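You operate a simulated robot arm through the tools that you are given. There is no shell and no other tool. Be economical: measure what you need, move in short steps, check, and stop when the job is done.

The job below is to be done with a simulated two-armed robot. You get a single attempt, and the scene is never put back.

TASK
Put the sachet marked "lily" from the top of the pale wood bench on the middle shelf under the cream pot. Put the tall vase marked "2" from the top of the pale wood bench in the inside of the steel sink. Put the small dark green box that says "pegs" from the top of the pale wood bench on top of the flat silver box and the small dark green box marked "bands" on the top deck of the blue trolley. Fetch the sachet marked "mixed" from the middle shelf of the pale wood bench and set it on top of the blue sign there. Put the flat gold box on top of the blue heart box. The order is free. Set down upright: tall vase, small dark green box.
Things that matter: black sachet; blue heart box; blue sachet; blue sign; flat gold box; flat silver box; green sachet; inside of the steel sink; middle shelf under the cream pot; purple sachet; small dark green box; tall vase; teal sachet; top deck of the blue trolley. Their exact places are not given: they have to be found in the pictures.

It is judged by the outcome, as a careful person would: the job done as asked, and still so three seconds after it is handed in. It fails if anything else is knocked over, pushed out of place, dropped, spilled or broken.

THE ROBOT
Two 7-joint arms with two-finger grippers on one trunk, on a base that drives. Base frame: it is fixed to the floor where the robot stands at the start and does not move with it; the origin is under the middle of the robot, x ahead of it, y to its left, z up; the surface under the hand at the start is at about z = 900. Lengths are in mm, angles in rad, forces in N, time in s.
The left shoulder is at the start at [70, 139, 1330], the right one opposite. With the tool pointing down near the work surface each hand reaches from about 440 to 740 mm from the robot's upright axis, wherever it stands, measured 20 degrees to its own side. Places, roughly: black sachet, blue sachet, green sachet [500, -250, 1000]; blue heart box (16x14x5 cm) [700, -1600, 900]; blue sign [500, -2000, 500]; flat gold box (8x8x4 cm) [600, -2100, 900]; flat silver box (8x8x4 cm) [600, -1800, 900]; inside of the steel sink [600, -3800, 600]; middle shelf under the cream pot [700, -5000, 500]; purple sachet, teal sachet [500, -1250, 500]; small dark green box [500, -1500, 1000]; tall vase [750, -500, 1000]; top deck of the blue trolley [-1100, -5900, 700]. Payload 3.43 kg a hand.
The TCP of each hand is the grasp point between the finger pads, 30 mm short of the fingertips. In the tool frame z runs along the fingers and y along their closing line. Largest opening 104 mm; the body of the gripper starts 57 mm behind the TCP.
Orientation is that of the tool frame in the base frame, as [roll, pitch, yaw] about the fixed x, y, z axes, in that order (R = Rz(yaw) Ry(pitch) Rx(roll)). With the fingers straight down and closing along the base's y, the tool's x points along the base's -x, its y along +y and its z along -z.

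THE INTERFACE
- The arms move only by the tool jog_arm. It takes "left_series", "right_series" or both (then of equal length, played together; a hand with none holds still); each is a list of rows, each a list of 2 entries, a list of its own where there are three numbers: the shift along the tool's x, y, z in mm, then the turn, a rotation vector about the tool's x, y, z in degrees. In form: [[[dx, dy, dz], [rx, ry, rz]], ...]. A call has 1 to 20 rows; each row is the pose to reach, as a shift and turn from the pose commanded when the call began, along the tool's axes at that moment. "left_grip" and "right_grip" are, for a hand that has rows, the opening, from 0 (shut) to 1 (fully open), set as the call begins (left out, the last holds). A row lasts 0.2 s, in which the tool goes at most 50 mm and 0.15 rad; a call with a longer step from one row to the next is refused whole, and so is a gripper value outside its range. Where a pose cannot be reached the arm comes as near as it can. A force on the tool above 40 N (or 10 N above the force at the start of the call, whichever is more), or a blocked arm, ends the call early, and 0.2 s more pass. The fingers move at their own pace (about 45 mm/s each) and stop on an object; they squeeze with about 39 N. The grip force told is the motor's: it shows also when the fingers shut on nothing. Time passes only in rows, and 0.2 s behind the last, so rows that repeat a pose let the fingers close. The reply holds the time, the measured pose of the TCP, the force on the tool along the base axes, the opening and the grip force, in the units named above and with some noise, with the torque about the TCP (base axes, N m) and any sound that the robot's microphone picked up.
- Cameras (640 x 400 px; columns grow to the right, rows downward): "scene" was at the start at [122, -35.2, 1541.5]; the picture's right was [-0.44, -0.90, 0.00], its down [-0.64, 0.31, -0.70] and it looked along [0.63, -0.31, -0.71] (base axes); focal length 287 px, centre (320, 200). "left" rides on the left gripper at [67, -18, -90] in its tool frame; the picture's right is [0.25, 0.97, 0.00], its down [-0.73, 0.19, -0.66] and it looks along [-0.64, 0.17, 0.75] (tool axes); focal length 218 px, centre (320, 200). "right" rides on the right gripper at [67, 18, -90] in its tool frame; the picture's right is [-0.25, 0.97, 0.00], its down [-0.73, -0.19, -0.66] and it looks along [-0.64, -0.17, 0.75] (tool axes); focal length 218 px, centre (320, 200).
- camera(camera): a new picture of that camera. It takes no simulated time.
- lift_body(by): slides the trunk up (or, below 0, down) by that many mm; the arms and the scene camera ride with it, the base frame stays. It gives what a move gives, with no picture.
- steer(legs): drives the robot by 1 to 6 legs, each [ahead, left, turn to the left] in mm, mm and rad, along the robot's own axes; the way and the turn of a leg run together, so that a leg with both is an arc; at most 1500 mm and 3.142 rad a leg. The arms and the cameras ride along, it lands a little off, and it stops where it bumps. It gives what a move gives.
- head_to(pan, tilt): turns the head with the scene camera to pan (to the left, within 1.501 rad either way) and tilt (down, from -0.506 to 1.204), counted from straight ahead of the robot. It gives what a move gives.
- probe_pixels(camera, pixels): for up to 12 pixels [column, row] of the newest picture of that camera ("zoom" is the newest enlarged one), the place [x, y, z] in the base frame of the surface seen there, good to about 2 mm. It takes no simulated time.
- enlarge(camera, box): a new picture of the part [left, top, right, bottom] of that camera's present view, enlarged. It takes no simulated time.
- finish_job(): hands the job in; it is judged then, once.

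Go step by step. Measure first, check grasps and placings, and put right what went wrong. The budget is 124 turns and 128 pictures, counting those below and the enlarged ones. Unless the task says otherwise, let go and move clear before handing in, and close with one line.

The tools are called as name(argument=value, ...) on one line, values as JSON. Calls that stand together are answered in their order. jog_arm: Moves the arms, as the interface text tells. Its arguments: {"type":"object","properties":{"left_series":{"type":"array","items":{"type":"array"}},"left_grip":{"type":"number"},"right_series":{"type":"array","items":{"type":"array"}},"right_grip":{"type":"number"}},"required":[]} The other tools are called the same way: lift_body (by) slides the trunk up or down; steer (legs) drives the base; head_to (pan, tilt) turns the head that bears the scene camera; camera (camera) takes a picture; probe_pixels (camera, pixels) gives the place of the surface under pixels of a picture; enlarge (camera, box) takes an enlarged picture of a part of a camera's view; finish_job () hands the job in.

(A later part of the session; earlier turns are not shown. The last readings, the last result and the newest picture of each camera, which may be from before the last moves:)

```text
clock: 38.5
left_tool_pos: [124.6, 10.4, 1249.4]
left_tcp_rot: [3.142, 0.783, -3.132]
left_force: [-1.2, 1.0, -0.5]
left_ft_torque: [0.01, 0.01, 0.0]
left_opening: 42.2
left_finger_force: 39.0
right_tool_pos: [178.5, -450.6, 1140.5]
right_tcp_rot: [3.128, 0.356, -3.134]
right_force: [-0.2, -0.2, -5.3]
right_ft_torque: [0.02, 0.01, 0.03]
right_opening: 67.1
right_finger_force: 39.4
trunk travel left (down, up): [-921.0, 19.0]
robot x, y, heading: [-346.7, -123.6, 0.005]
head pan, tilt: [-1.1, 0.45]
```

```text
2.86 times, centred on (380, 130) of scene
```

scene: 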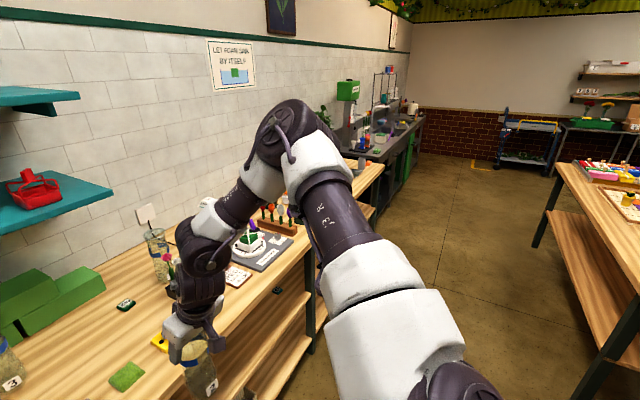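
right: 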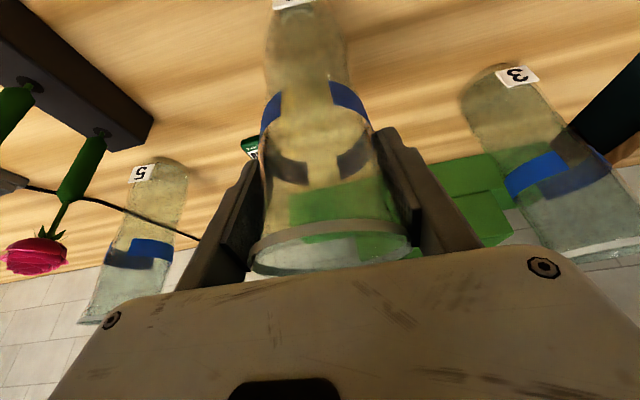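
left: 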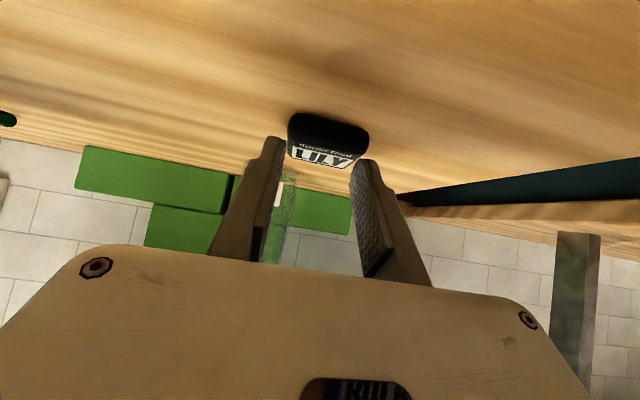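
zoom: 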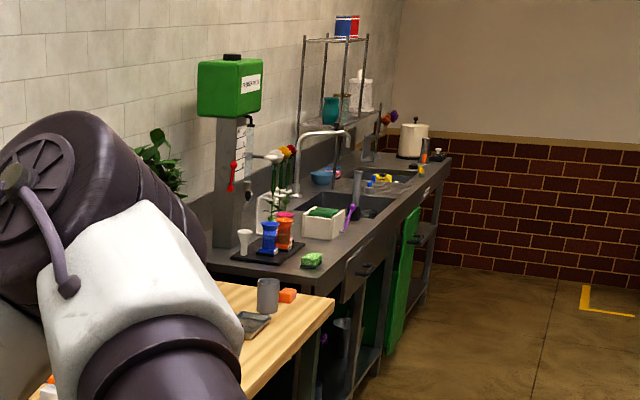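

The aisle from x≈-1000 to +370 is clear. I'll drive right 3.3 m to the sink.

steer(legs=[[0, -1100, -0.005], [0, -1100, 0], [0, -1100, 0]])

head_to(pan=-0.2, tilt=0.6)

camera(camera="scene")

```text
clock: 54.1
left_tool_pos: [196.8, -3177.3, 1249.4]
left_tcp_rot: [-3.141, 0.785, -3.12]
left_force: [0.3, -0.3, -0.8]
left_ft_torque: [0.0, 0.04, -0.02]
left_opening: 42.0
left_finger_force: 38.9
right_tool_pos: [256.0, -3634.5, 1141.5]
right_tcp_rot: [3.128, 0.357, -3.125]
right_force: [-0.7, -0.1, -5.9]
right_ft_torque: [-0.05, 0.0, -0.01]
right_opening: 67.2
right_finger_force: 39.4
trunk travel left (down, up): [-921.0, 19.0]
robot x, y, heading: [-275.1, -3314.9, 0.018]
head pan, tilt: [-1.1, 0.45]
```

```text
clock: 55.3
left_tool_pos: [196.2, -3176.7, 1250.5]
left_tcp_rot: [3.141, 0.786, -3.121]
left_force: [0.3, 0.3, -0.6]
left_ft_torque: [-0.02, 0.02, 0.01]
left_opening: 42.4
left_finger_force: 38.8
right_tool_pos: [255.7, -3637.3, 1141.1]
right_tcp_rot: [3.127, 0.357, -3.124]
right_force: [-0.1, 0.3, -5.0]
right_ft_torque: [0.0, 0.02, -0.01]
right_opening: 67.4
right_finger_force: 39.0
trunk travel left (down, up): [-921.0, 19.0]
robot x, y, heading: [-276.3, -3317.0, 0.019]
head pan, tilt: [-0.201, 0.6]
```

```text
95 pictures are left
```

scene: 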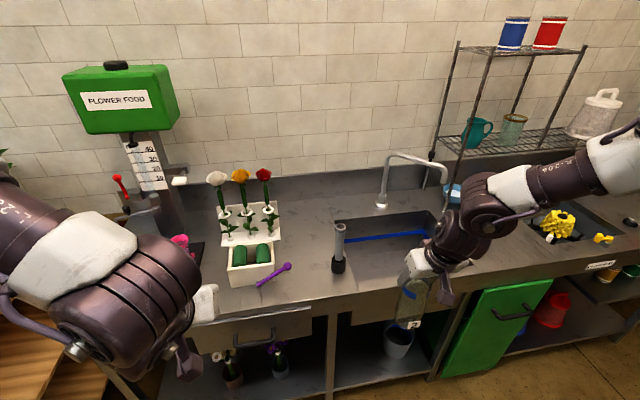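

The sink basin lies at about (340–450, 215–255), with the faucet behind it. I'll zoom in and probe it.

enlarge(camera="scene", box=[300, 140, 480, 300])

probe_pixels(camera="scene", pixels=[[338, 222], [435, 213], [350, 260], [400, 250], [385, 240], [382, 205], [415, 158], [445, 180], [339, 230], [350, 295], [560, 225], [400, 210]])

```text
2.50 times, centred on (390, 220) of scene
```

zoom: 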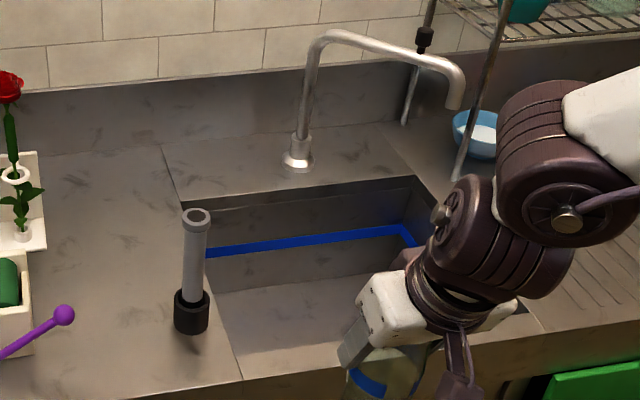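

```text
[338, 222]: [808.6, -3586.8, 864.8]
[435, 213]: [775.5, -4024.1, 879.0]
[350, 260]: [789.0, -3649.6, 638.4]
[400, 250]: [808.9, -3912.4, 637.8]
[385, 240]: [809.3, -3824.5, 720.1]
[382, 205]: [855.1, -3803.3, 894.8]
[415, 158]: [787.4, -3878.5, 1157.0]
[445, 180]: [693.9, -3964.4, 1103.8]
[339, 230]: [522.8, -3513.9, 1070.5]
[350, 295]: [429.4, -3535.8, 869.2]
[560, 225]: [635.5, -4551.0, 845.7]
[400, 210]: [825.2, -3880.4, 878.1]
```

The sink floor is z≈638, rim z≈870, y from -3590 to -4020 and back edge x≈810. The front edge is hidden, so I'll check from the right camera.

camera(camera="right")

probe_pixels(camera="scene", pixels=[[355, 280], [362, 270], [360, 285], [390, 262], [370, 250], [360, 268], [395, 268], [365, 300]])

```text
93 pictures are left
```

right: 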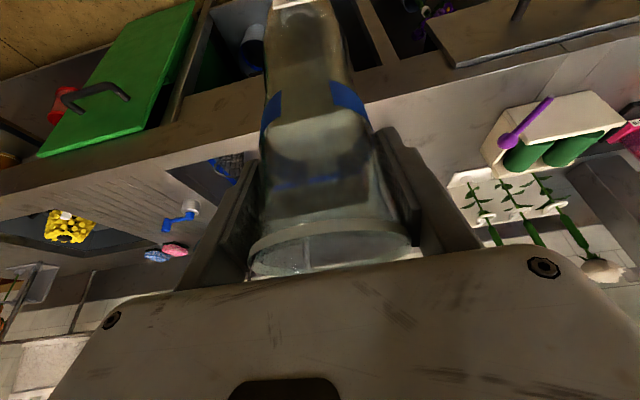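

```text
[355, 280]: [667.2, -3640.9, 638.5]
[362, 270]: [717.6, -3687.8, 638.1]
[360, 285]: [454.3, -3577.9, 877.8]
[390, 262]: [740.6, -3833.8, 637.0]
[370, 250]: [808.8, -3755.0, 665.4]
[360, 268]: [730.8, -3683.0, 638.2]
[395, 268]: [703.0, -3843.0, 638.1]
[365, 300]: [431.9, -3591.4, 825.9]
```

The sink's front rim is at x≈455, so I'll aim the vase at [585,-3765]. I'll check the objects near the left hand's path first.

probe_pixels(camera="scene", pixels=[[217, 178], [240, 176], [263, 174], [120, 187], [180, 181], [180, 240], [250, 270], [275, 275]])

steer(legs=[[0, -125, -0.018]])

```text
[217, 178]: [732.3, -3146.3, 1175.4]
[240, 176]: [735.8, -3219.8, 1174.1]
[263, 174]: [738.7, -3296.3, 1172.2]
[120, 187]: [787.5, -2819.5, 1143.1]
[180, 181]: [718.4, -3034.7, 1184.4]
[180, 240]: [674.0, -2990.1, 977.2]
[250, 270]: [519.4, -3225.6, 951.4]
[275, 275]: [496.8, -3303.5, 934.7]
```

```text
clock: 56.5
left_tool_pos: [200.0, -3304.2, 1249.4]
left_tcp_rot: [-3.137, 0.784, -3.135]
left_force: [-0.9, 0.9, 0.2]
left_ft_torque: [0.02, 0.01, -0.03]
left_opening: 41.9
left_finger_force: 39.0
right_tool_pos: [251.7, -3764.6, 1142.2]
right_tcp_rot: [3.131, 0.358, -3.139]
right_force: [-0.9, -0.3, -4.7]
right_ft_torque: [-0.01, 0.01, -0.02]
right_opening: 67.2
right_finger_force: 39.0
trunk travel left (down, up): [-921.0, 19.0]
robot x, y, heading: [-274.8, -3437.5, -0.001]
head pan, tilt: [-0.201, 0.6]
```

Lowering the trunk here would bring the left hand down on the white box. If I turn the base 0.5 rad left, the left hand stays in front of the counter while the right reaches the sink.

steer(legs=[[0, -294, 0], [0, 0, 0.5], [150, -82, 0]])

head_to(pan=-0.4, tilt=0.8)

camera(camera="scene")

camera(camera="right")

```text
clock: 61.0
left_tool_pos: [242.0, -3390.4, 1251.3]
left_tcp_rot: [-3.141, 0.788, -2.638]
left_force: [-0.2, -0.3, -0.3]
left_ft_torque: [0.01, 0.0, -0.03]
left_opening: 41.9
left_finger_force: 38.9
right_tool_pos: [510.0, -3769.5, 1142.1]
right_tcp_rot: [3.128, 0.359, -2.64]
right_force: [-0.2, 0.3, -4.8]
right_ft_torque: [-0.01, -0.01, 0.0]
right_opening: 67.5
right_finger_force: 38.7
trunk travel left (down, up): [-921.0, 19.0]
robot x, y, heading: [-106.6, -3733.2, 0.505]
head pan, tilt: [-0.201, 0.6]
```

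```text
clock: 61.8
left_tool_pos: [246.1, -3391.2, 1249.7]
left_tcp_rot: [3.142, 0.786, -2.637]
left_force: [0.1, 0.7, 0.7]
left_ft_torque: [-0.02, -0.01, 0.01]
left_opening: 42.1
left_finger_force: 38.3
right_tool_pos: [511.1, -3770.3, 1140.6]
right_tcp_rot: [3.129, 0.356, -2.638]
right_force: [-0.4, -0.7, -5.2]
right_ft_torque: [-0.01, 0.03, -0.01]
right_opening: 67.2
right_finger_force: 38.8
trunk travel left (down, up): [-921.0, 19.0]
robot x, y, heading: [-106.8, -3735.4, 0.505]
head pan, tilt: [-0.4, 0.799]
```

```text
92 pictures are left
```

scene: 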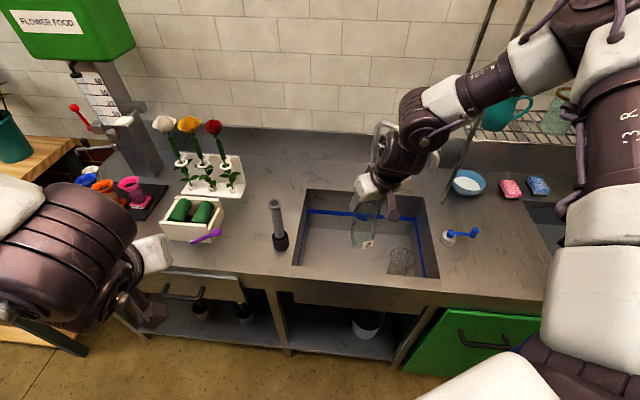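

```text
91 pictures are left
```

right: 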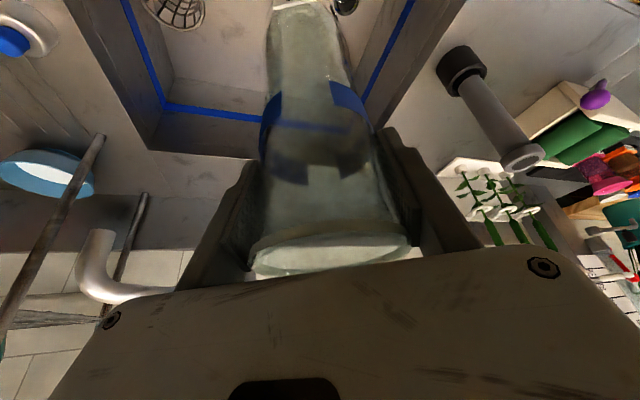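

There's a glass-like item in the sink at (400,262), and the faucet is behind the hand at (380,135). I'll probe these and the rim.

enlarge(camera="scene", box=[280, 100, 480, 300])

probe_pixels(camera="scene", pixels=[[400, 250], [400, 262], [392, 270], [410, 270], [340, 260], [298, 264], [435, 275], [330, 225], [378, 128], [385, 262]])

```text
2.00 times, centred on (380, 200) of scene
```

zoom: 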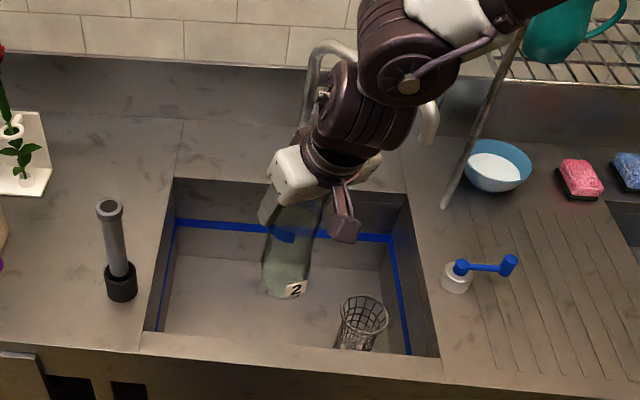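

```text
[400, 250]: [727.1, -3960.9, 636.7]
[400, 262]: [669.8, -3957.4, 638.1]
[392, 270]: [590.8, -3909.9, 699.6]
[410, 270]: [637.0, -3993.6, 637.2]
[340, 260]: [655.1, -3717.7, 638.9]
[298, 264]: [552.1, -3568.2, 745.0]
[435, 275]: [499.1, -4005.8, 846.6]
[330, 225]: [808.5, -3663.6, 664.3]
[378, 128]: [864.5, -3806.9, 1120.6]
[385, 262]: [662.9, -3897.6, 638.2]
```

The strainer basket sits near [600,-3945], so the vase goes in the left half at about [590,-3720]. I'll probe the arm against the faucet before lowering.

probe_pixels(camera="scene", pixels=[[410, 110], [425, 140], [445, 95], [490, 85], [540, 60], [590, 20], [600, 90], [432, 160], [385, 180], [565, 215]])

```text
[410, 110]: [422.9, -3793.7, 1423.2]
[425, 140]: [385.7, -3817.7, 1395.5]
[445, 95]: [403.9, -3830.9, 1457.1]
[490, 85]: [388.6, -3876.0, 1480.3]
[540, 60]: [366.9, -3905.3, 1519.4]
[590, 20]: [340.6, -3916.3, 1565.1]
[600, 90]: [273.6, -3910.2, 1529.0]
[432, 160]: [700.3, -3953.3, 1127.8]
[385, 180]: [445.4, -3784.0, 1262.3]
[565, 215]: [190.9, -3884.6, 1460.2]
```

The arm stays well clear of the faucet. I'll drive the last 93 mm over the sink's left half, then lower the trunk 250 mm.

steer(legs=[[93, 6, 0]])

lift_body(by=-220)

camera(camera="scene")

```text
clock: 62.9
left_tool_pos: [316.9, -3345.9, 1253.1]
left_tcp_rot: [3.139, 0.792, -2.64]
left_force: [-0.6, 0.0, 0.5]
left_ft_torque: [-0.01, -0.04, -0.03]
left_opening: 42.1
left_finger_force: 39.0
right_tool_pos: [583.7, -3725.0, 1144.9]
right_tcp_rot: [3.126, 0.363, -2.639]
right_force: [-1.1, -0.4, -4.1]
right_ft_torque: [-0.03, 0.01, 0.0]
right_opening: 67.3
right_finger_force: 39.2
trunk travel left (down, up): [-921.0, 19.0]
robot x, y, heading: [-29.2, -3686.3, 0.501]
head pan, tilt: [-0.4, 0.799]
```

```text
clock: 65.2
left_tool_pos: [322.7, -3341.8, 1030.3]
left_tcp_rot: [-3.141, 0.786, -2.638]
left_force: [-0.9, -0.8, -0.5]
left_ft_torque: [0.03, -0.03, -0.01]
left_opening: 41.7
left_finger_force: 39.1
right_tool_pos: [588.4, -3721.6, 921.2]
right_tcp_rot: [3.127, 0.356, -2.639]
right_force: [0.3, -0.1, -5.2]
right_ft_torque: [-0.01, 0.0, -0.01]
right_opening: 67.2
right_finger_force: 39.1
trunk travel left (down, up): [-701.0, 239.0]
robot x, y, heading: [-28.3, -3687.6, 0.508]
head pan, tilt: [-0.4, 0.799]
```

```text
89 pictures are left
```

scene: 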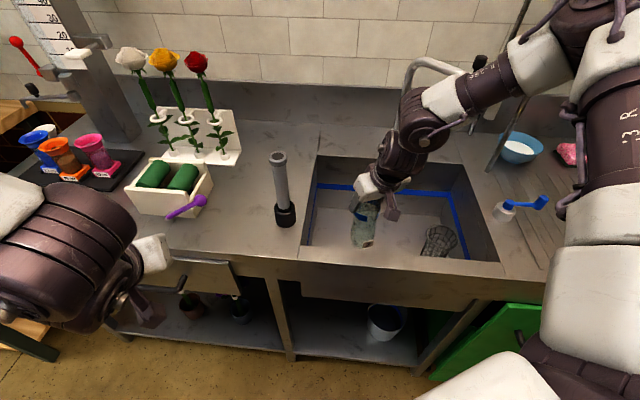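

The vase is over the left half of the basin and contact is expected near TCP z 812. I'll lower the trunk 100 mm more, then finish with the arm.

lift_body(by=-100)

jog_arm(right_series=[[[0.9, 0, 2.4], [0, 0, 0]], [[1.7, 0, 4.7], [0, 0, 0]], [[2.5, 0, 7], [0, 0, 0]], [[3, 0, 8.5], [0, 0, 0]], [[3, 0, 8.5], [0, 0, 0]]])

camera(camera="right")

```text
clock: 66.5
left_tool_pos: [323.5, -3343.1, 930.0]
left_tcp_rot: [-3.141, 0.785, -2.638]
left_force: [-0.6, 0.1, -0.6]
left_ft_torque: [-0.01, -0.01, 0.01]
left_opening: 42.5
left_finger_force: 38.8
right_tool_pos: [588.4, -3720.9, 822.0]
right_tcp_rot: [3.129, 0.356, -2.638]
right_force: [-0.3, -0.6, -4.9]
right_ft_torque: [-0.01, 0.02, 0.01]
right_opening: 67.5
right_finger_force: 39.1
trunk travel left (down, up): [-601.0, 339.0]
robot x, y, heading: [-25.4, -3685.8, 0.507]
head pan, tilt: [-0.4, 0.799]
```

```text
clock: 67.7
left_tool_pos: [323.9, -3341.3, 930.4]
left_tcp_rot: [3.141, 0.784, -2.639]
left_force: [-0.2, 0.3, -0.1]
left_ft_torque: [-0.04, -0.01, -0.02]
left_opening: 42.0
left_finger_force: 39.6
right_tool_pos: [588.9, -3720.6, 812.4]
right_tcp_rot: [3.128, 0.357, -2.639]
right_force: [3.9, -0.3, 0.1]
right_ft_torque: [-0.14, 0.56, 0.05]
right_opening: 67.3
right_finger_force: 39.2
trunk travel left (down, up): [-601.0, 339.0]
robot x, y, heading: [-25.4, -3684.6, 0.503]
head pan, tilt: [-0.4, 0.799]
```

```text
88 pictures are left
```

right: 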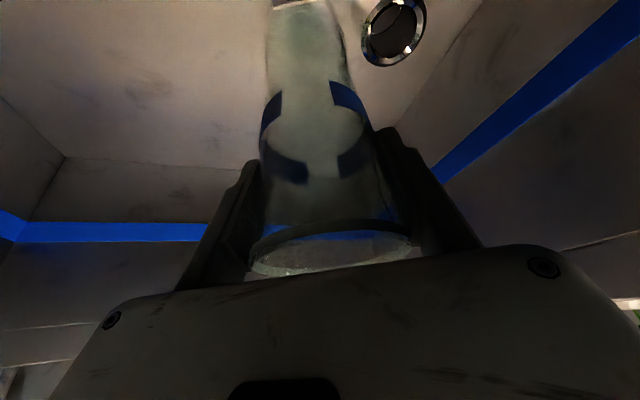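

The floor is touched (z-force back to 0), but there's a drain ring at (393,30). I'll check that the vase isn't standing on it.

probe_pixels(camera="right", pixels=[[393, 35], [365, 40], [420, 20], [393, 62], [300, 3], [240, 100], [365, 15]])

enlarge(camera="scene", box=[290, 100, 490, 280])

```text
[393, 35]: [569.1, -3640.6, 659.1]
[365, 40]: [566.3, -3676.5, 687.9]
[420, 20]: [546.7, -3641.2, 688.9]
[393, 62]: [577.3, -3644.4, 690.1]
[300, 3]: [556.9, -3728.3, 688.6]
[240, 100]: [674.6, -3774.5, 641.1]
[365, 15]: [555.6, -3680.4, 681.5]
```

```text
2.22 times, centred on (390, 190) of scene
```

zoom: 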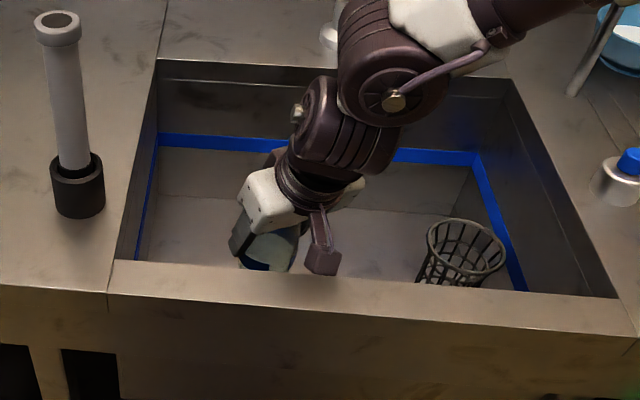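

The ring is a small 50 mm-tall cup at [562,-3655], clear of the vase. The vase rests on the floor, so I'll release it and raise the hand straight up along the vase.

jog_arm(right_series=[[[0, 0, 0], [0, 0, 0]], [[0, 0, 0], [0, 0, 0]], [[0, 0, 0], [0, 0, 0]], [[0, 0, 0], [0, 0, 0]]], right_grip=1)

camera(camera="right")

```text
clock: 68.7
left_tool_pos: [323.1, -3341.6, 929.8]
left_tcp_rot: [-3.141, 0.783, -2.639]
left_force: [0.4, -0.1, -0.3]
left_ft_torque: [-0.01, -0.03, -0.03]
left_opening: 42.0
left_finger_force: 39.0
right_tool_pos: [589.7, -3721.5, 813.7]
right_tcp_rot: [3.125, 0.356, -2.639]
right_force: [7.3, 0.4, 2.8]
right_ft_torque: [-0.03, 0.85, 0.25]
right_opening: 104.1
right_finger_force: 0.1
trunk travel left (down, up): [-601.0, 339.0]
robot x, y, heading: [-27.8, -3685.0, 0.508]
head pan, tilt: [-0.4, 0.799]
```

```text
86 pictures are left
```

right: 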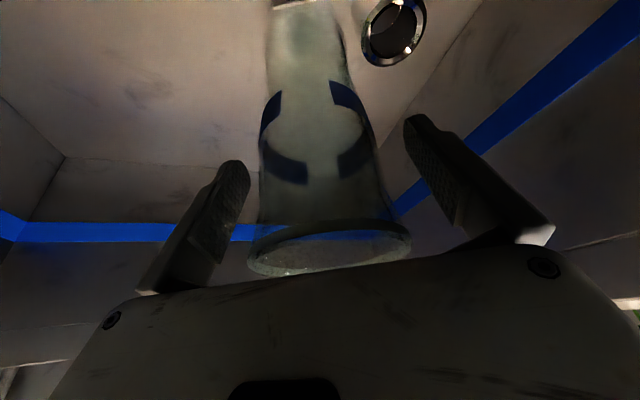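

The fingers are open and the vase stands free. There's a small side force (7 N, probably hand body against the sink rim), so I'll rise straight up with the arm first.

jog_arm(right_series=[[[-3.5, 0, -9.4], [0, 0, 0]], [[-8.7, 0, -23.4], [0, 0, 0]], [[-17.5, 0, -46.8], [0, 0, 0]], [[-26, 0, -70], [0, 0, 0]], [[-26, 0, -70], [0, 0, 0]]])

camera(camera="right")

```text
clock: 69.9
left_tool_pos: [323.0, -3342.4, 929.4]
left_tcp_rot: [-3.141, 0.784, -2.637]
left_force: [-0.1, -0.5, -0.3]
left_ft_torque: [0.03, 0.0, -0.05]
left_opening: 42.2
left_finger_force: 38.7
right_tool_pos: [590.5, -3721.8, 885.4]
right_tcp_rot: [3.128, 0.355, -2.637]
right_force: [0.1, 0.9, -0.6]
right_ft_torque: [-0.01, 0.04, 0.01]
right_opening: 103.9
right_finger_force: 0.2
trunk travel left (down, up): [-601.0, 339.0]
robot x, y, heading: [-29.3, -3684.9, 0.511]
head pan, tilt: [-0.4, 0.799]
```

```text
85 pictures are left
```

right: 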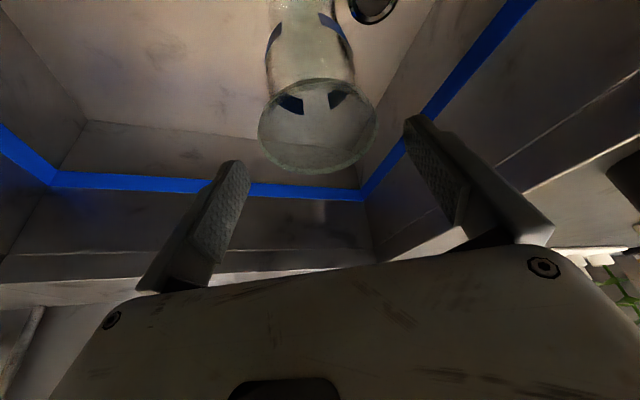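

The vase stands upright in the sink and the hand is clear above it. I'll raise the trunk, back away, straighten and drive toward the cream pot.

lift_body(by=200)

steer(legs=[[-260, 0, 0], [0, 0, -0.508]])

camera(camera="scene")

```text
clock: 72.1
left_tool_pos: [323.2, -3341.9, 1129.5]
left_tcp_rot: [-3.14, 0.785, -2.637]
left_force: [-0.7, -0.3, -0.2]
left_ft_torque: [-0.02, -0.01, -0.01]
left_opening: 42.1
left_finger_force: 38.9
right_tool_pos: [590.5, -3722.7, 1086.6]
right_tcp_rot: [3.13, 0.357, -2.639]
right_force: [0.1, 0.2, 0.0]
right_ft_torque: [0.0, 0.01, -0.02]
right_opening: 103.9
right_finger_force: 0.1
trunk travel left (down, up): [-801.0, 139.0]
robot x, y, heading: [-30.8, -3682.0, 0.5]
head pan, tilt: [-0.4, 0.799]
```

```text
clock: 75.4
left_tool_pos: [215.4, -3681.1, 1129.3]
left_tcp_rot: [-3.142, 0.786, 3.142]
left_force: [-0.3, 0.0, 0.1]
left_ft_torque: [0.01, 0.0, 0.01]
left_opening: 42.2
left_finger_force: 39.1
right_tool_pos: [266.5, -4143.0, 1085.6]
right_tcp_rot: [3.129, 0.356, 3.141]
right_force: [-0.4, -0.4, -0.6]
right_ft_torque: [0.02, -0.06, -0.02]
right_opening: 104.0
right_finger_force: 0.1
trunk travel left (down, up): [-801.0, 139.0]
robot x, y, heading: [-263.1, -3816.4, -0.002]
head pan, tilt: [-0.4, 0.799]
```

```text
84 pictures are left
```

scene: 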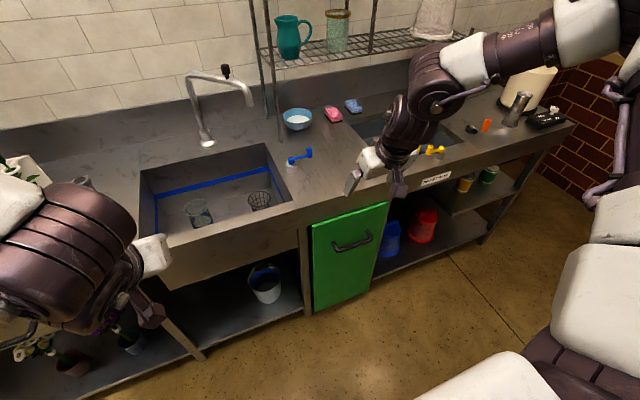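

The vase stands in the sink at (198,212). The shelf with the yellow and green cups at (480,185) is under the cream pot at (535,85). I'll drive right 1 m more and look at it.

steer(legs=[[0, -1150, 0]])

head_to(pan=0.0, tilt=0.75)

camera(camera="scene")

```text
clock: 81.4
left_tool_pos: [210.6, -4868.0, 1129.7]
left_tcp_rot: [-3.141, 0.784, 3.129]
left_force: [0.5, 0.2, 0.4]
left_ft_torque: [-0.01, -0.01, -0.03]
left_opening: 42.0
left_finger_force: 39.3
right_tool_pos: [255.1, -5329.2, 1085.9]
right_tcp_rot: [3.128, 0.356, 3.128]
right_force: [-0.2, 1.2, 0.4]
right_ft_torque: [0.02, 0.04, 0.0]
right_opening: 103.9
right_finger_force: 0.2
trunk travel left (down, up): [-801.0, 139.0]
robot x, y, heading: [-265.3, -4993.6, -0.017]
head pan, tilt: [-0.4, 0.799]
```

```text
clock: 82.3
left_tool_pos: [209.3, -4868.8, 1129.5]
left_tcp_rot: [-3.142, 0.786, 3.129]
left_force: [-0.2, 0.2, -0.2]
left_ft_torque: [0.01, 0.0, 0.0]
left_opening: 41.9
left_finger_force: 38.9
right_tool_pos: [254.7, -5330.1, 1085.3]
right_tcp_rot: [3.129, 0.355, 3.128]
right_force: [-0.5, 0.0, 0.4]
right_ft_torque: [-0.01, -0.01, 0.02]
right_opening: 104.2
right_finger_force: 0.0
trunk travel left (down, up): [-801.0, 139.0]
robot x, y, heading: [-266.1, -4995.4, -0.011]
head pan, tilt: [0.0, 0.75]
```

```text
83 pictures are left
```

scene: 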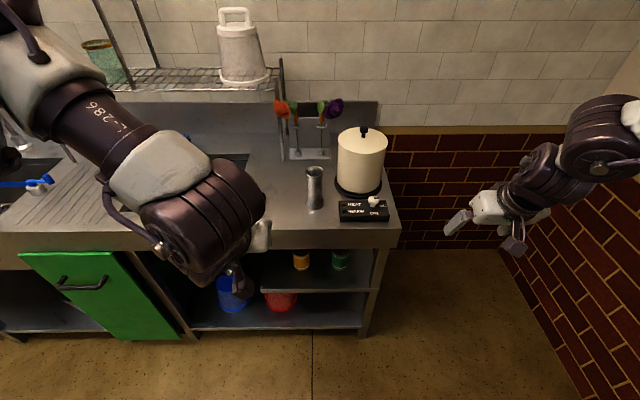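

The shelf is visible at (320,265). I'll lower the trunk 420 mm to look into it.

lift_body(by=-420)

head_to(pan=-0.05, tilt=0.55)

camera(camera="scene")

camera(camera="left")

```text
refused: -420 is not a number from -400 to 400
```

```text
clock: 83.0
left_tool_pos: [208.3, -4866.9, 1130.3]
left_tcp_rot: [-3.141, 0.787, 3.129]
left_force: [-0.4, -0.7, -0.1]
left_ft_torque: [0.01, -0.02, 0.02]
left_opening: 42.4
left_finger_force: 38.8
right_tool_pos: [255.3, -5331.5, 1085.6]
right_tcp_rot: [3.128, 0.356, 3.127]
right_force: [-0.5, 0.2, -0.3]
right_ft_torque: [-0.01, -0.02, 0.01]
right_opening: 103.9
right_finger_force: 0.0
trunk travel left (down, up): [-801.0, 139.0]
robot x, y, heading: [-265.3, -4991.9, -0.013]
head pan, tilt: [-0.051, 0.55]
```

```text
82 pictures are left
```

scene: 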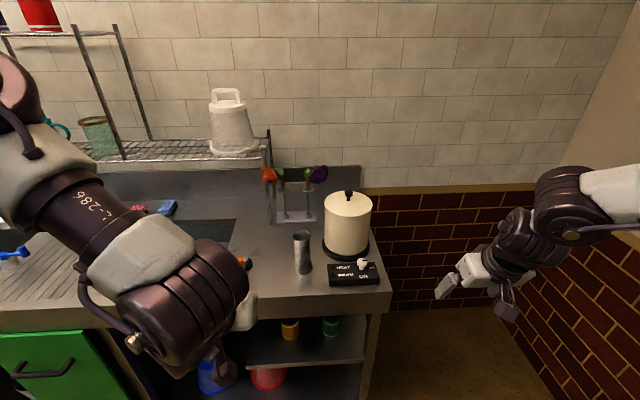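

```text
81 pictures are left
```

left: 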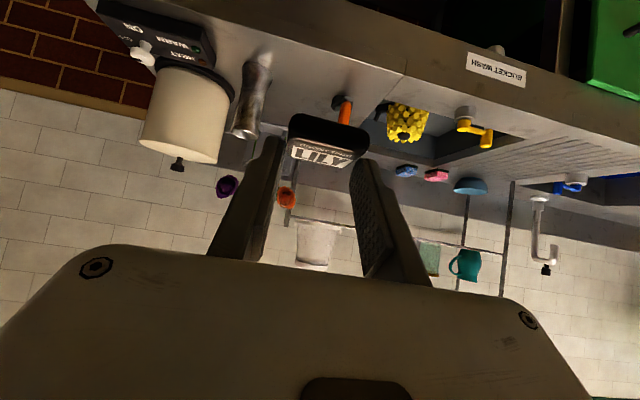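

lift_body(by=-400)

camera(camera="scene")

```text
clock: 86.8
left_tool_pos: [209.9, -4869.0, 729.1]
left_tcp_rot: [3.142, 0.785, 3.129]
left_force: [-0.3, -0.5, 0.0]
left_ft_torque: [-0.03, -0.01, 0.02]
left_opening: 42.1
left_finger_force: 38.7
right_tool_pos: [255.4, -5330.4, 685.8]
right_tcp_rot: [3.128, 0.357, 3.128]
right_force: [0.9, 1.1, -0.1]
right_ft_torque: [-0.01, -0.01, -0.02]
right_opening: 104.2
right_finger_force: 0.1
trunk travel left (down, up): [-401.0, 539.0]
robot x, y, heading: [-265.1, -4993.1, -0.015]
head pan, tilt: [-0.051, 0.55]
```

```text
80 pictures are left
```

scene: 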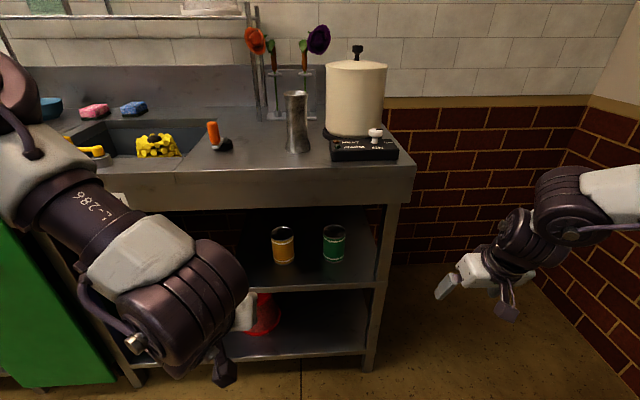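

The middle shelf now shows clearly, with cans at (283,245) and (334,242). I'll probe the shelf surface, its edges and the counter underside.

probe_pixels(camera="scene", pixels=[[283, 262], [334, 260], [310, 275], [365, 275], [300, 290], [360, 285], [255, 282], [385, 200], [300, 205], [370, 215], [310, 255], [250, 240]])

enlarge(camera="scene", box=[200, 160, 420, 360])

```text
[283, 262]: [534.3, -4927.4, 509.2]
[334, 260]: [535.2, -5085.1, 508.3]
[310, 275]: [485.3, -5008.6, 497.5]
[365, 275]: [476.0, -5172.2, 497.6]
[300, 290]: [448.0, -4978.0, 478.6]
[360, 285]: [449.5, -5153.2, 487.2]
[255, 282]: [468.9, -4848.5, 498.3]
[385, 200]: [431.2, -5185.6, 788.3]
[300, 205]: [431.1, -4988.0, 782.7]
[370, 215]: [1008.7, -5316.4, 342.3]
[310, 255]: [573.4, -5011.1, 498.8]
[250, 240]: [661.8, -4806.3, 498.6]
```

```text
2.00 times, centred on (310, 260) of scene
```

zoom: 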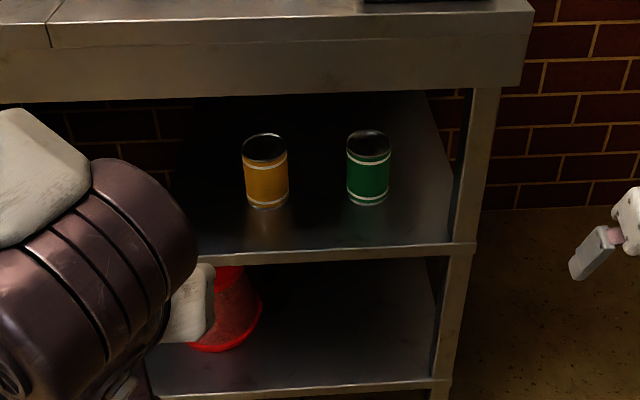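

The shelf surface is z 498 with its front edge at x≈450, can fronts at x≈534 and fascia bottom near 780. I'll place lily at about [498,-4920], in front of the cans. First I'll check the right arm's wall clearance.

probe_pixels(camera="scene", pixels=[[600, 290], [625, 120], [560, 180], [600, 220], [630, 300], [480, 240], [440, 290]])

head_to(pan=-0.9, tilt=0.4)

camera(camera="scene")

```text
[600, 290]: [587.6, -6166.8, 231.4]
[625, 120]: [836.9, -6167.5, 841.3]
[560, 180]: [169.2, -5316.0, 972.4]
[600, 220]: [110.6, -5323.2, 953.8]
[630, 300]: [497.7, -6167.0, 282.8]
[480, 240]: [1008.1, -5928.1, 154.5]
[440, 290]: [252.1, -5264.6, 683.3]
```

```text
clock: 88.0
left_tool_pos: [209.3, -4867.8, 728.9]
left_tcp_rot: [3.141, 0.786, 3.129]
left_force: [0.0, 0.3, 0.6]
left_ft_torque: [0.0, 0.0, 0.03]
left_opening: 42.1
left_finger_force: 38.8
right_tool_pos: [255.0, -5330.6, 686.1]
right_tcp_rot: [3.128, 0.357, 3.127]
right_force: [0.3, 0.3, 0.5]
right_ft_torque: [0.03, 0.01, -0.02]
right_opening: 103.8
right_finger_force: 0.0
trunk travel left (down, up): [-401.0, 539.0]
robot x, y, heading: [-263.7, -4995.8, -0.014]
head pan, tilt: [-0.901, 0.4]
```

```text
78 pictures are left
```

scene: 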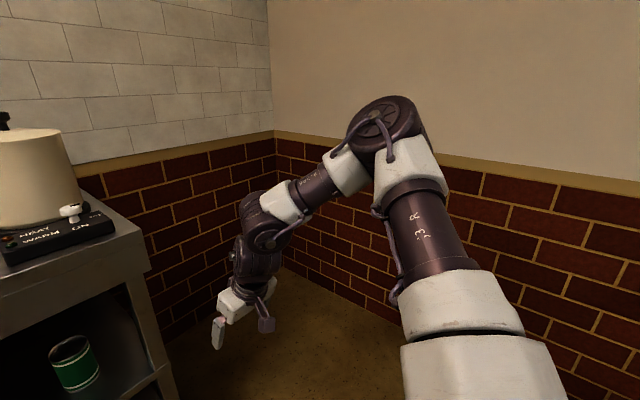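

The side wall is at y=-6167, so there's room. I'll move right 138 mm, lower the trunk 165 mm, then drive ahead in two steps toward the gap between the cans.

steer(legs=[[0, -138, 0.014]])

lift_body(by=-165)

steer(legs=[[200, 0, 0]])

head_to(pan=0.15, tilt=0.5)

camera(camera="scene")

camera(camera="left")

```text
clock: 89.3
left_tool_pos: [206.3, -4998.4, 731.3]
left_tcp_rot: [3.138, 0.785, -3.14]
left_force: [-0.6, -0.6, -1.0]
left_ft_torque: [0.03, 0.0, 0.0]
left_opening: 42.1
left_finger_force: 39.1
right_tool_pos: [259.7, -5460.8, 685.0]
right_tcp_rot: [3.127, 0.356, -3.141]
right_force: [-0.5, -0.3, 0.5]
right_ft_torque: [0.01, -0.02, 0.06]
right_opening: 104.0
right_finger_force: 0.0
trunk travel left (down, up): [-401.0, 539.0]
robot x, y, heading: [-265.6, -5132.4, 0.005]
head pan, tilt: [-0.901, 0.4]
```

```text
clock: 91.2
left_tool_pos: [206.7, -4998.1, 564.5]
left_tcp_rot: [-3.14, 0.785, -3.139]
left_force: [-0.5, 0.4, -0.2]
left_ft_torque: [0.0, -0.01, 0.04]
left_opening: 42.1
left_finger_force: 38.8
right_tool_pos: [259.1, -5460.8, 520.2]
right_tcp_rot: [3.128, 0.357, -3.141]
right_force: [0.0, 0.0, 0.1]
right_ft_torque: [0.0, -0.01, 0.01]
right_opening: 103.8
right_finger_force: 0.1
trunk travel left (down, up): [-236.0, 704.0]
robot x, y, heading: [-266.6, -5131.3, 0.003]
head pan, tilt: [-0.901, 0.4]
```

```text
clock: 92.8
left_tool_pos: [408.5, -4998.7, 565.0]
left_tcp_rot: [-3.139, 0.783, -3.141]
left_force: [-0.1, -0.6, -1.3]
left_ft_torque: [0.01, 0.02, 0.0]
left_opening: 42.1
left_finger_force: 39.0
right_tool_pos: [460.3, -5460.9, 520.1]
right_tcp_rot: [3.128, 0.356, -3.141]
right_force: [-0.8, -0.6, -0.2]
right_ft_torque: [0.02, 0.02, -0.02]
right_opening: 104.0
right_finger_force: 0.0
trunk travel left (down, up): [-236.0, 704.0]
robot x, y, heading: [-63.0, -5132.4, -0.001]
head pan, tilt: [-0.901, 0.4]
```

```text
clock: 94.1
left_tool_pos: [407.1, -4998.5, 564.9]
left_tcp_rot: [-3.141, 0.786, -3.141]
left_force: [0.0, -0.6, 0.3]
left_ft_torque: [0.04, 0.01, -0.03]
left_opening: 41.9
left_finger_force: 38.5
right_tool_pos: [459.9, -5460.1, 520.9]
right_tcp_rot: [3.126, 0.358, 3.141]
right_force: [0.4, -0.6, 0.1]
right_ft_torque: [-0.01, -0.01, -0.01]
right_opening: 104.3
right_finger_force: 0.0
trunk travel left (down, up): [-236.0, 704.0]
robot x, y, heading: [-63.8, -5129.6, 0.003]
head pan, tilt: [0.15, 0.499]
```

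```text
77 pictures are left
```

scene: 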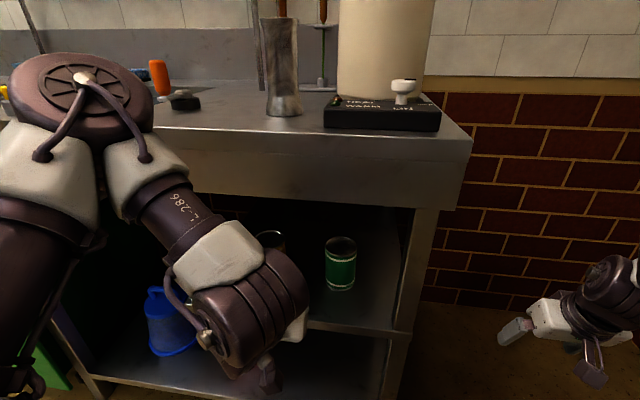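

```text
76 pictures are left
```

left: 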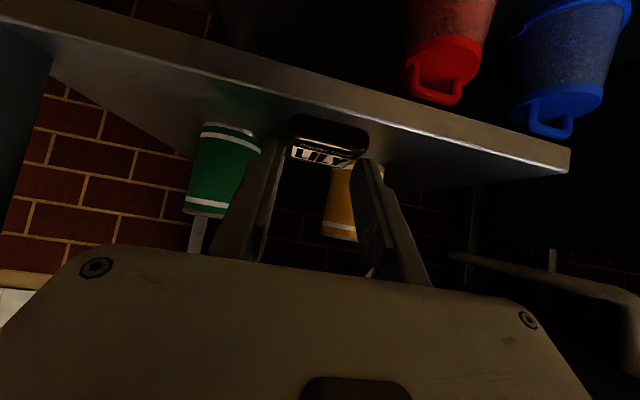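

Lily is just in front of the shelf between the cans. The left elbow at (80,90) appears near the counter, so I'll measure it before going further.

probe_pixels(camera="scene", pixels=[[80, 75], [150, 100], [60, 120], [150, 160], [170, 190], [220, 250], [270, 270], [155, 60]])

```text
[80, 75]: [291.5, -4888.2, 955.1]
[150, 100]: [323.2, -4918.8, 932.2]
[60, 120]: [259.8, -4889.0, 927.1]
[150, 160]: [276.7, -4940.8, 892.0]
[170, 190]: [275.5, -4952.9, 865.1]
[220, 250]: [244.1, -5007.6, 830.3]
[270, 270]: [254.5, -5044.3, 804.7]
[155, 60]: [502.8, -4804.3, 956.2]
```

The elbow front is at x≈330 and the counter front at 431. I'll drive 66 mm more (lily centre at x≈486), then lower.

steer(legs=[[66, 0, 0]])

jog_arm(left_series=[[[5, 0, 5], [0, 0, 0]], [[10, 0, 10], [0, 0, 0]], [[14, 0, 14], [0, 0, 0]], [[17, 0, 17], [0, 0, 0]], [[19, 0, 19], [0, 0, 0]], [[19, 0, 19], [0, 0, 0]]])

camera(camera="left")

```text
clock: 95.1
left_tool_pos: [471.3, -4997.2, 567.9]
left_tcp_rot: [-3.14, 0.791, -3.138]
left_force: [0.2, 0.8, 0.0]
left_ft_torque: [0.02, 0.02, 0.01]
left_opening: 42.1
left_finger_force: 39.2
right_tool_pos: [522.7, -5459.2, 522.9]
right_tcp_rot: [3.126, 0.361, -3.141]
right_force: [-0.7, -0.1, 0.9]
right_ft_torque: [-0.01, 0.0, -0.03]
right_opening: 104.1
right_finger_force: 0.0
trunk travel left (down, up): [-236.0, 704.0]
robot x, y, heading: [-2.6, -5129.7, 0.004]
head pan, tilt: [0.15, 0.499]
```

```text
clock: 96.5
left_tool_pos: [462.6, -4994.6, 555.1]
left_tcp_rot: [3.141, 0.824, -3.13]
left_force: [-0.3, 0.3, -0.3]
left_ft_torque: [-0.02, 0.0, -0.06]
left_opening: 42.2
left_finger_force: 39.1
right_tool_pos: [516.3, -5454.7, 533.3]
right_tcp_rot: [3.126, 0.378, -3.131]
right_force: [-0.9, 0.3, 0.1]
right_ft_torque: [-0.03, 0.02, -0.04]
right_opening: 103.9
right_finger_force: 0.0
trunk travel left (down, up): [-236.0, 704.0]
robot x, y, heading: [-5.3, -5130.7, 0.013]
head pan, tilt: [0.15, 0.499]
```

```text
75 pictures are left
```

left: 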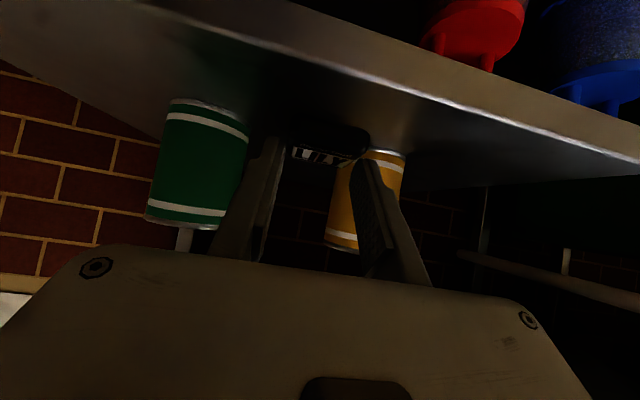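

Both hands tilted and shifted, so the left elbow or forearm is pressing against the counter and tipping the robot. I'll undo the arm move at once and back off a little.

jog_arm(left_series=[[[-10, 0, -10], [0, 0, 0]], [[-19, 0, -19], [0, 0, 0]], [[-19, 0, -19], [0, 0, 0]]])

steer(legs=[[-50, 0, 0]])

head_to(pan=0.45, tilt=0.45)

camera(camera="scene")

```text
clock: 97.3
left_tool_pos: [476.2, -4998.9, 566.1]
left_tcp_rot: [3.14, 0.788, -3.14]
left_force: [0.4, 0.1, -0.6]
left_ft_torque: [-0.01, -0.01, 0.0]
left_opening: 42.0
left_finger_force: 39.2
right_tool_pos: [527.1, -5460.3, 521.7]
right_tcp_rot: [3.126, 0.355, -3.141]
right_force: [0.0, -0.3, 0.1]
right_ft_torque: [0.01, -0.01, 0.01]
right_opening: 104.0
right_finger_force: 0.0
trunk travel left (down, up): [-236.0, 704.0]
robot x, y, heading: [4.0, -5128.8, 0.003]
head pan, tilt: [0.15, 0.499]
```

```text
clock: 98.2
left_tool_pos: [420.8, -4997.5, 565.6]
left_tcp_rot: [-3.141, 0.787, -3.137]
left_force: [-0.4, 0.5, -0.3]
left_ft_torque: [0.01, 0.0, 0.01]
left_opening: 41.9
left_finger_force: 39.3
right_tool_pos: [475.5, -5459.2, 520.7]
right_tcp_rot: [3.126, 0.358, -3.137]
right_force: [0.0, 0.2, 0.4]
right_ft_torque: [-0.03, 0.01, -0.01]
right_opening: 103.7
right_finger_force: 0.1
trunk travel left (down, up): [-236.0, 704.0]
robot x, y, heading: [-50.8, -5130.0, 0.001]
head pan, tilt: [0.15, 0.499]
```

```text
clock: 99.0
left_tool_pos: [420.9, -4998.0, 566.5]
left_tcp_rot: [3.141, 0.787, -3.134]
left_force: [-0.2, 0.0, -0.7]
left_ft_torque: [-0.02, -0.02, 0.01]
left_opening: 41.9
left_finger_force: 39.3
right_tool_pos: [473.7, -5459.8, 520.2]
right_tcp_rot: [3.127, 0.355, -3.14]
right_force: [1.0, 0.4, -0.1]
right_ft_torque: [-0.04, 0.01, -0.01]
right_opening: 104.0
right_finger_force: 0.1
trunk travel left (down, up): [-236.0, 704.0]
robot x, y, heading: [-53.1, -5131.0, 0.005]
head pan, tilt: [0.45, 0.45]
```

```text
74 pictures are left
```

scene: 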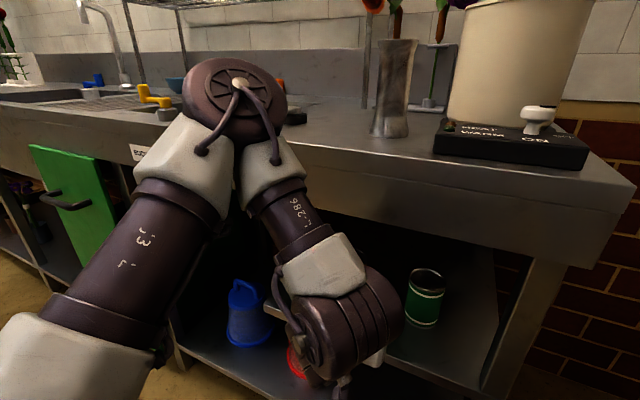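

The elbow leads the hand because the arm is folded. I'll back the base 90 mm and extend the arm forward instead, so the elbow stays away from the counter.

steer(legs=[[-90, 0, 0]])

jog_arm(left_series=[[[-17, 0, 17], [0, 0, 0]], [[-34, 0, 34], [0, 0, 0]], [[-50, 0, 50], [0, 0, 0]], [[-66, 0, 66], [0, 0, 0]], [[-83, 0, 83], [0, 0, 0]], [[-99, 0, 99], [0, 0, 0]], [[-99, 0, 99], [0, 0, 0]]])

camera(camera="scene")

```text
clock: 100.1
left_tool_pos: [331.0, -4996.6, 566.7]
left_tcp_rot: [-3.14, 0.787, -3.132]
left_force: [0.1, 0.2, 0.1]
left_ft_torque: [0.0, 0.01, 0.0]
left_opening: 42.0
left_finger_force: 38.9
right_tool_pos: [388.2, -5457.6, 521.5]
right_tcp_rot: [3.127, 0.358, -3.135]
right_force: [0.6, -0.4, 0.1]
right_ft_torque: [0.04, 0.01, 0.02]
right_opening: 104.1
right_finger_force: 0.0
trunk travel left (down, up): [-236.0, 704.0]
robot x, y, heading: [-138.3, -5130.9, 0.007]
head pan, tilt: [0.45, 0.45]
```

```text
clock: 101.7
left_tool_pos: [461.7, -5008.2, 567.8]
left_tcp_rot: [3.14, 0.79, -3.13]
left_force: [-0.6, -0.4, -0.3]
left_ft_torque: [0.01, 0.02, 0.02]
left_opening: 41.9
left_finger_force: 38.9
left hand out of reach, approached as far as the arm can: row 6, 7
right_tool_pos: [387.5, -5457.7, 520.8]
right_tcp_rot: [3.128, 0.357, -3.135]
right_force: [0.5, -0.2, 1.1]
right_ft_torque: [0.0, 0.01, 0.01]
right_opening: 104.2
right_finger_force: 0.1
trunk travel left (down, up): [-236.0, 704.0]
robot x, y, heading: [-139.8, -5130.7, 0.008]
head pan, tilt: [0.45, 0.45]
```

```text
73 pictures are left
```

scene: 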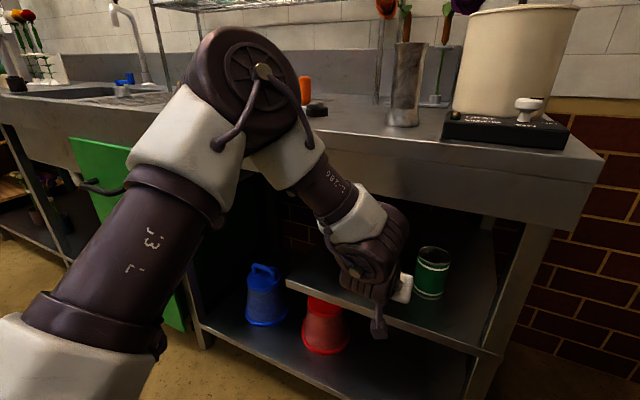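

The arm is extended with the elbow back. I'll drive 15 mm ahead and lower with the trunk by 26 mm.

steer(legs=[[15, 0, -0.005]])

lift_body(by=-26)

camera(camera="left")

camera(camera="scene")

```text
clock: 102.5
left_tool_pos: [478.0, -5010.7, 567.1]
left_tcp_rot: [3.141, 0.786, -3.134]
left_force: [0.1, -0.8, 0.1]
left_ft_torque: [0.01, -0.05, 0.01]
left_opening: 42.0
left_finger_force: 39.6
right_tool_pos: [403.2, -5459.3, 519.5]
right_tcp_rot: [3.127, 0.356, -3.14]
right_force: [0.2, 0.3, 0.4]
right_ft_torque: [0.01, 0.0, -0.02]
right_opening: 104.0
right_finger_force: 0.0
trunk travel left (down, up): [-236.0, 704.0]
robot x, y, heading: [-125.6, -5132.6, 0.001]
head pan, tilt: [0.45, 0.45]
```

```text
clock: 103.2
left_tool_pos: [475.3, -5010.2, 541.8]
left_tcp_rot: [3.141, 0.788, -3.136]
left_force: [0.1, 0.0, -0.3]
left_ft_torque: [0.01, -0.03, 0.0]
left_opening: 42.0
left_finger_force: 39.3
right_tool_pos: [402.1, -5459.8, 494.5]
right_tcp_rot: [3.127, 0.355, 3.141]
right_force: [0.0, -0.3, -0.4]
right_ft_torque: [0.03, -0.03, 0.03]
right_opening: 104.0
right_finger_force: 0.0
trunk travel left (down, up): [-210.0, 730.0]
robot x, y, heading: [-124.3, -5130.2, 0.001]
head pan, tilt: [0.45, 0.45]
```

```text
72 pictures are left
```

left: 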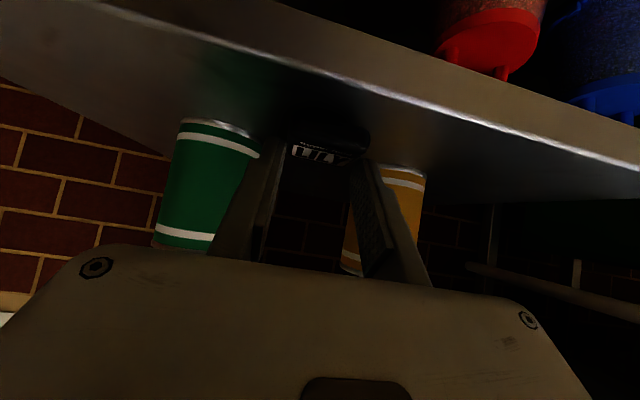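

```text
71 pictures are left
```

scene: 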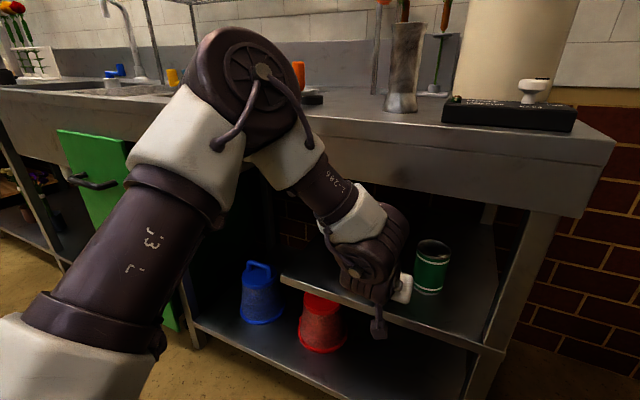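

There's no contact yet at z 542, and the expected contact is about 537. I'll lower 4 mm more.

lift_body(by=-4)

```text
clock: 103.8
left_tool_pos: [477.4, -5012.0, 536.4]
left_tcp_rot: [3.138, 0.789, -3.135]
left_force: [-0.2, 0.7, 1.1]
left_ft_torque: [0.04, -0.01, -0.01]
left_opening: 42.2
left_finger_force: 39.2
right_tool_pos: [400.6, -5460.7, 490.1]
right_tcp_rot: [3.127, 0.357, -3.141]
right_force: [-0.4, 0.0, 0.1]
right_ft_torque: [0.02, 0.02, 0.02]
right_opening: 104.0
right_finger_force: 0.0
trunk travel left (down, up): [-206.0, 734.0]
robot x, y, heading: [-125.8, -5128.5, -0.002]
head pan, tilt: [0.45, 0.45]
```

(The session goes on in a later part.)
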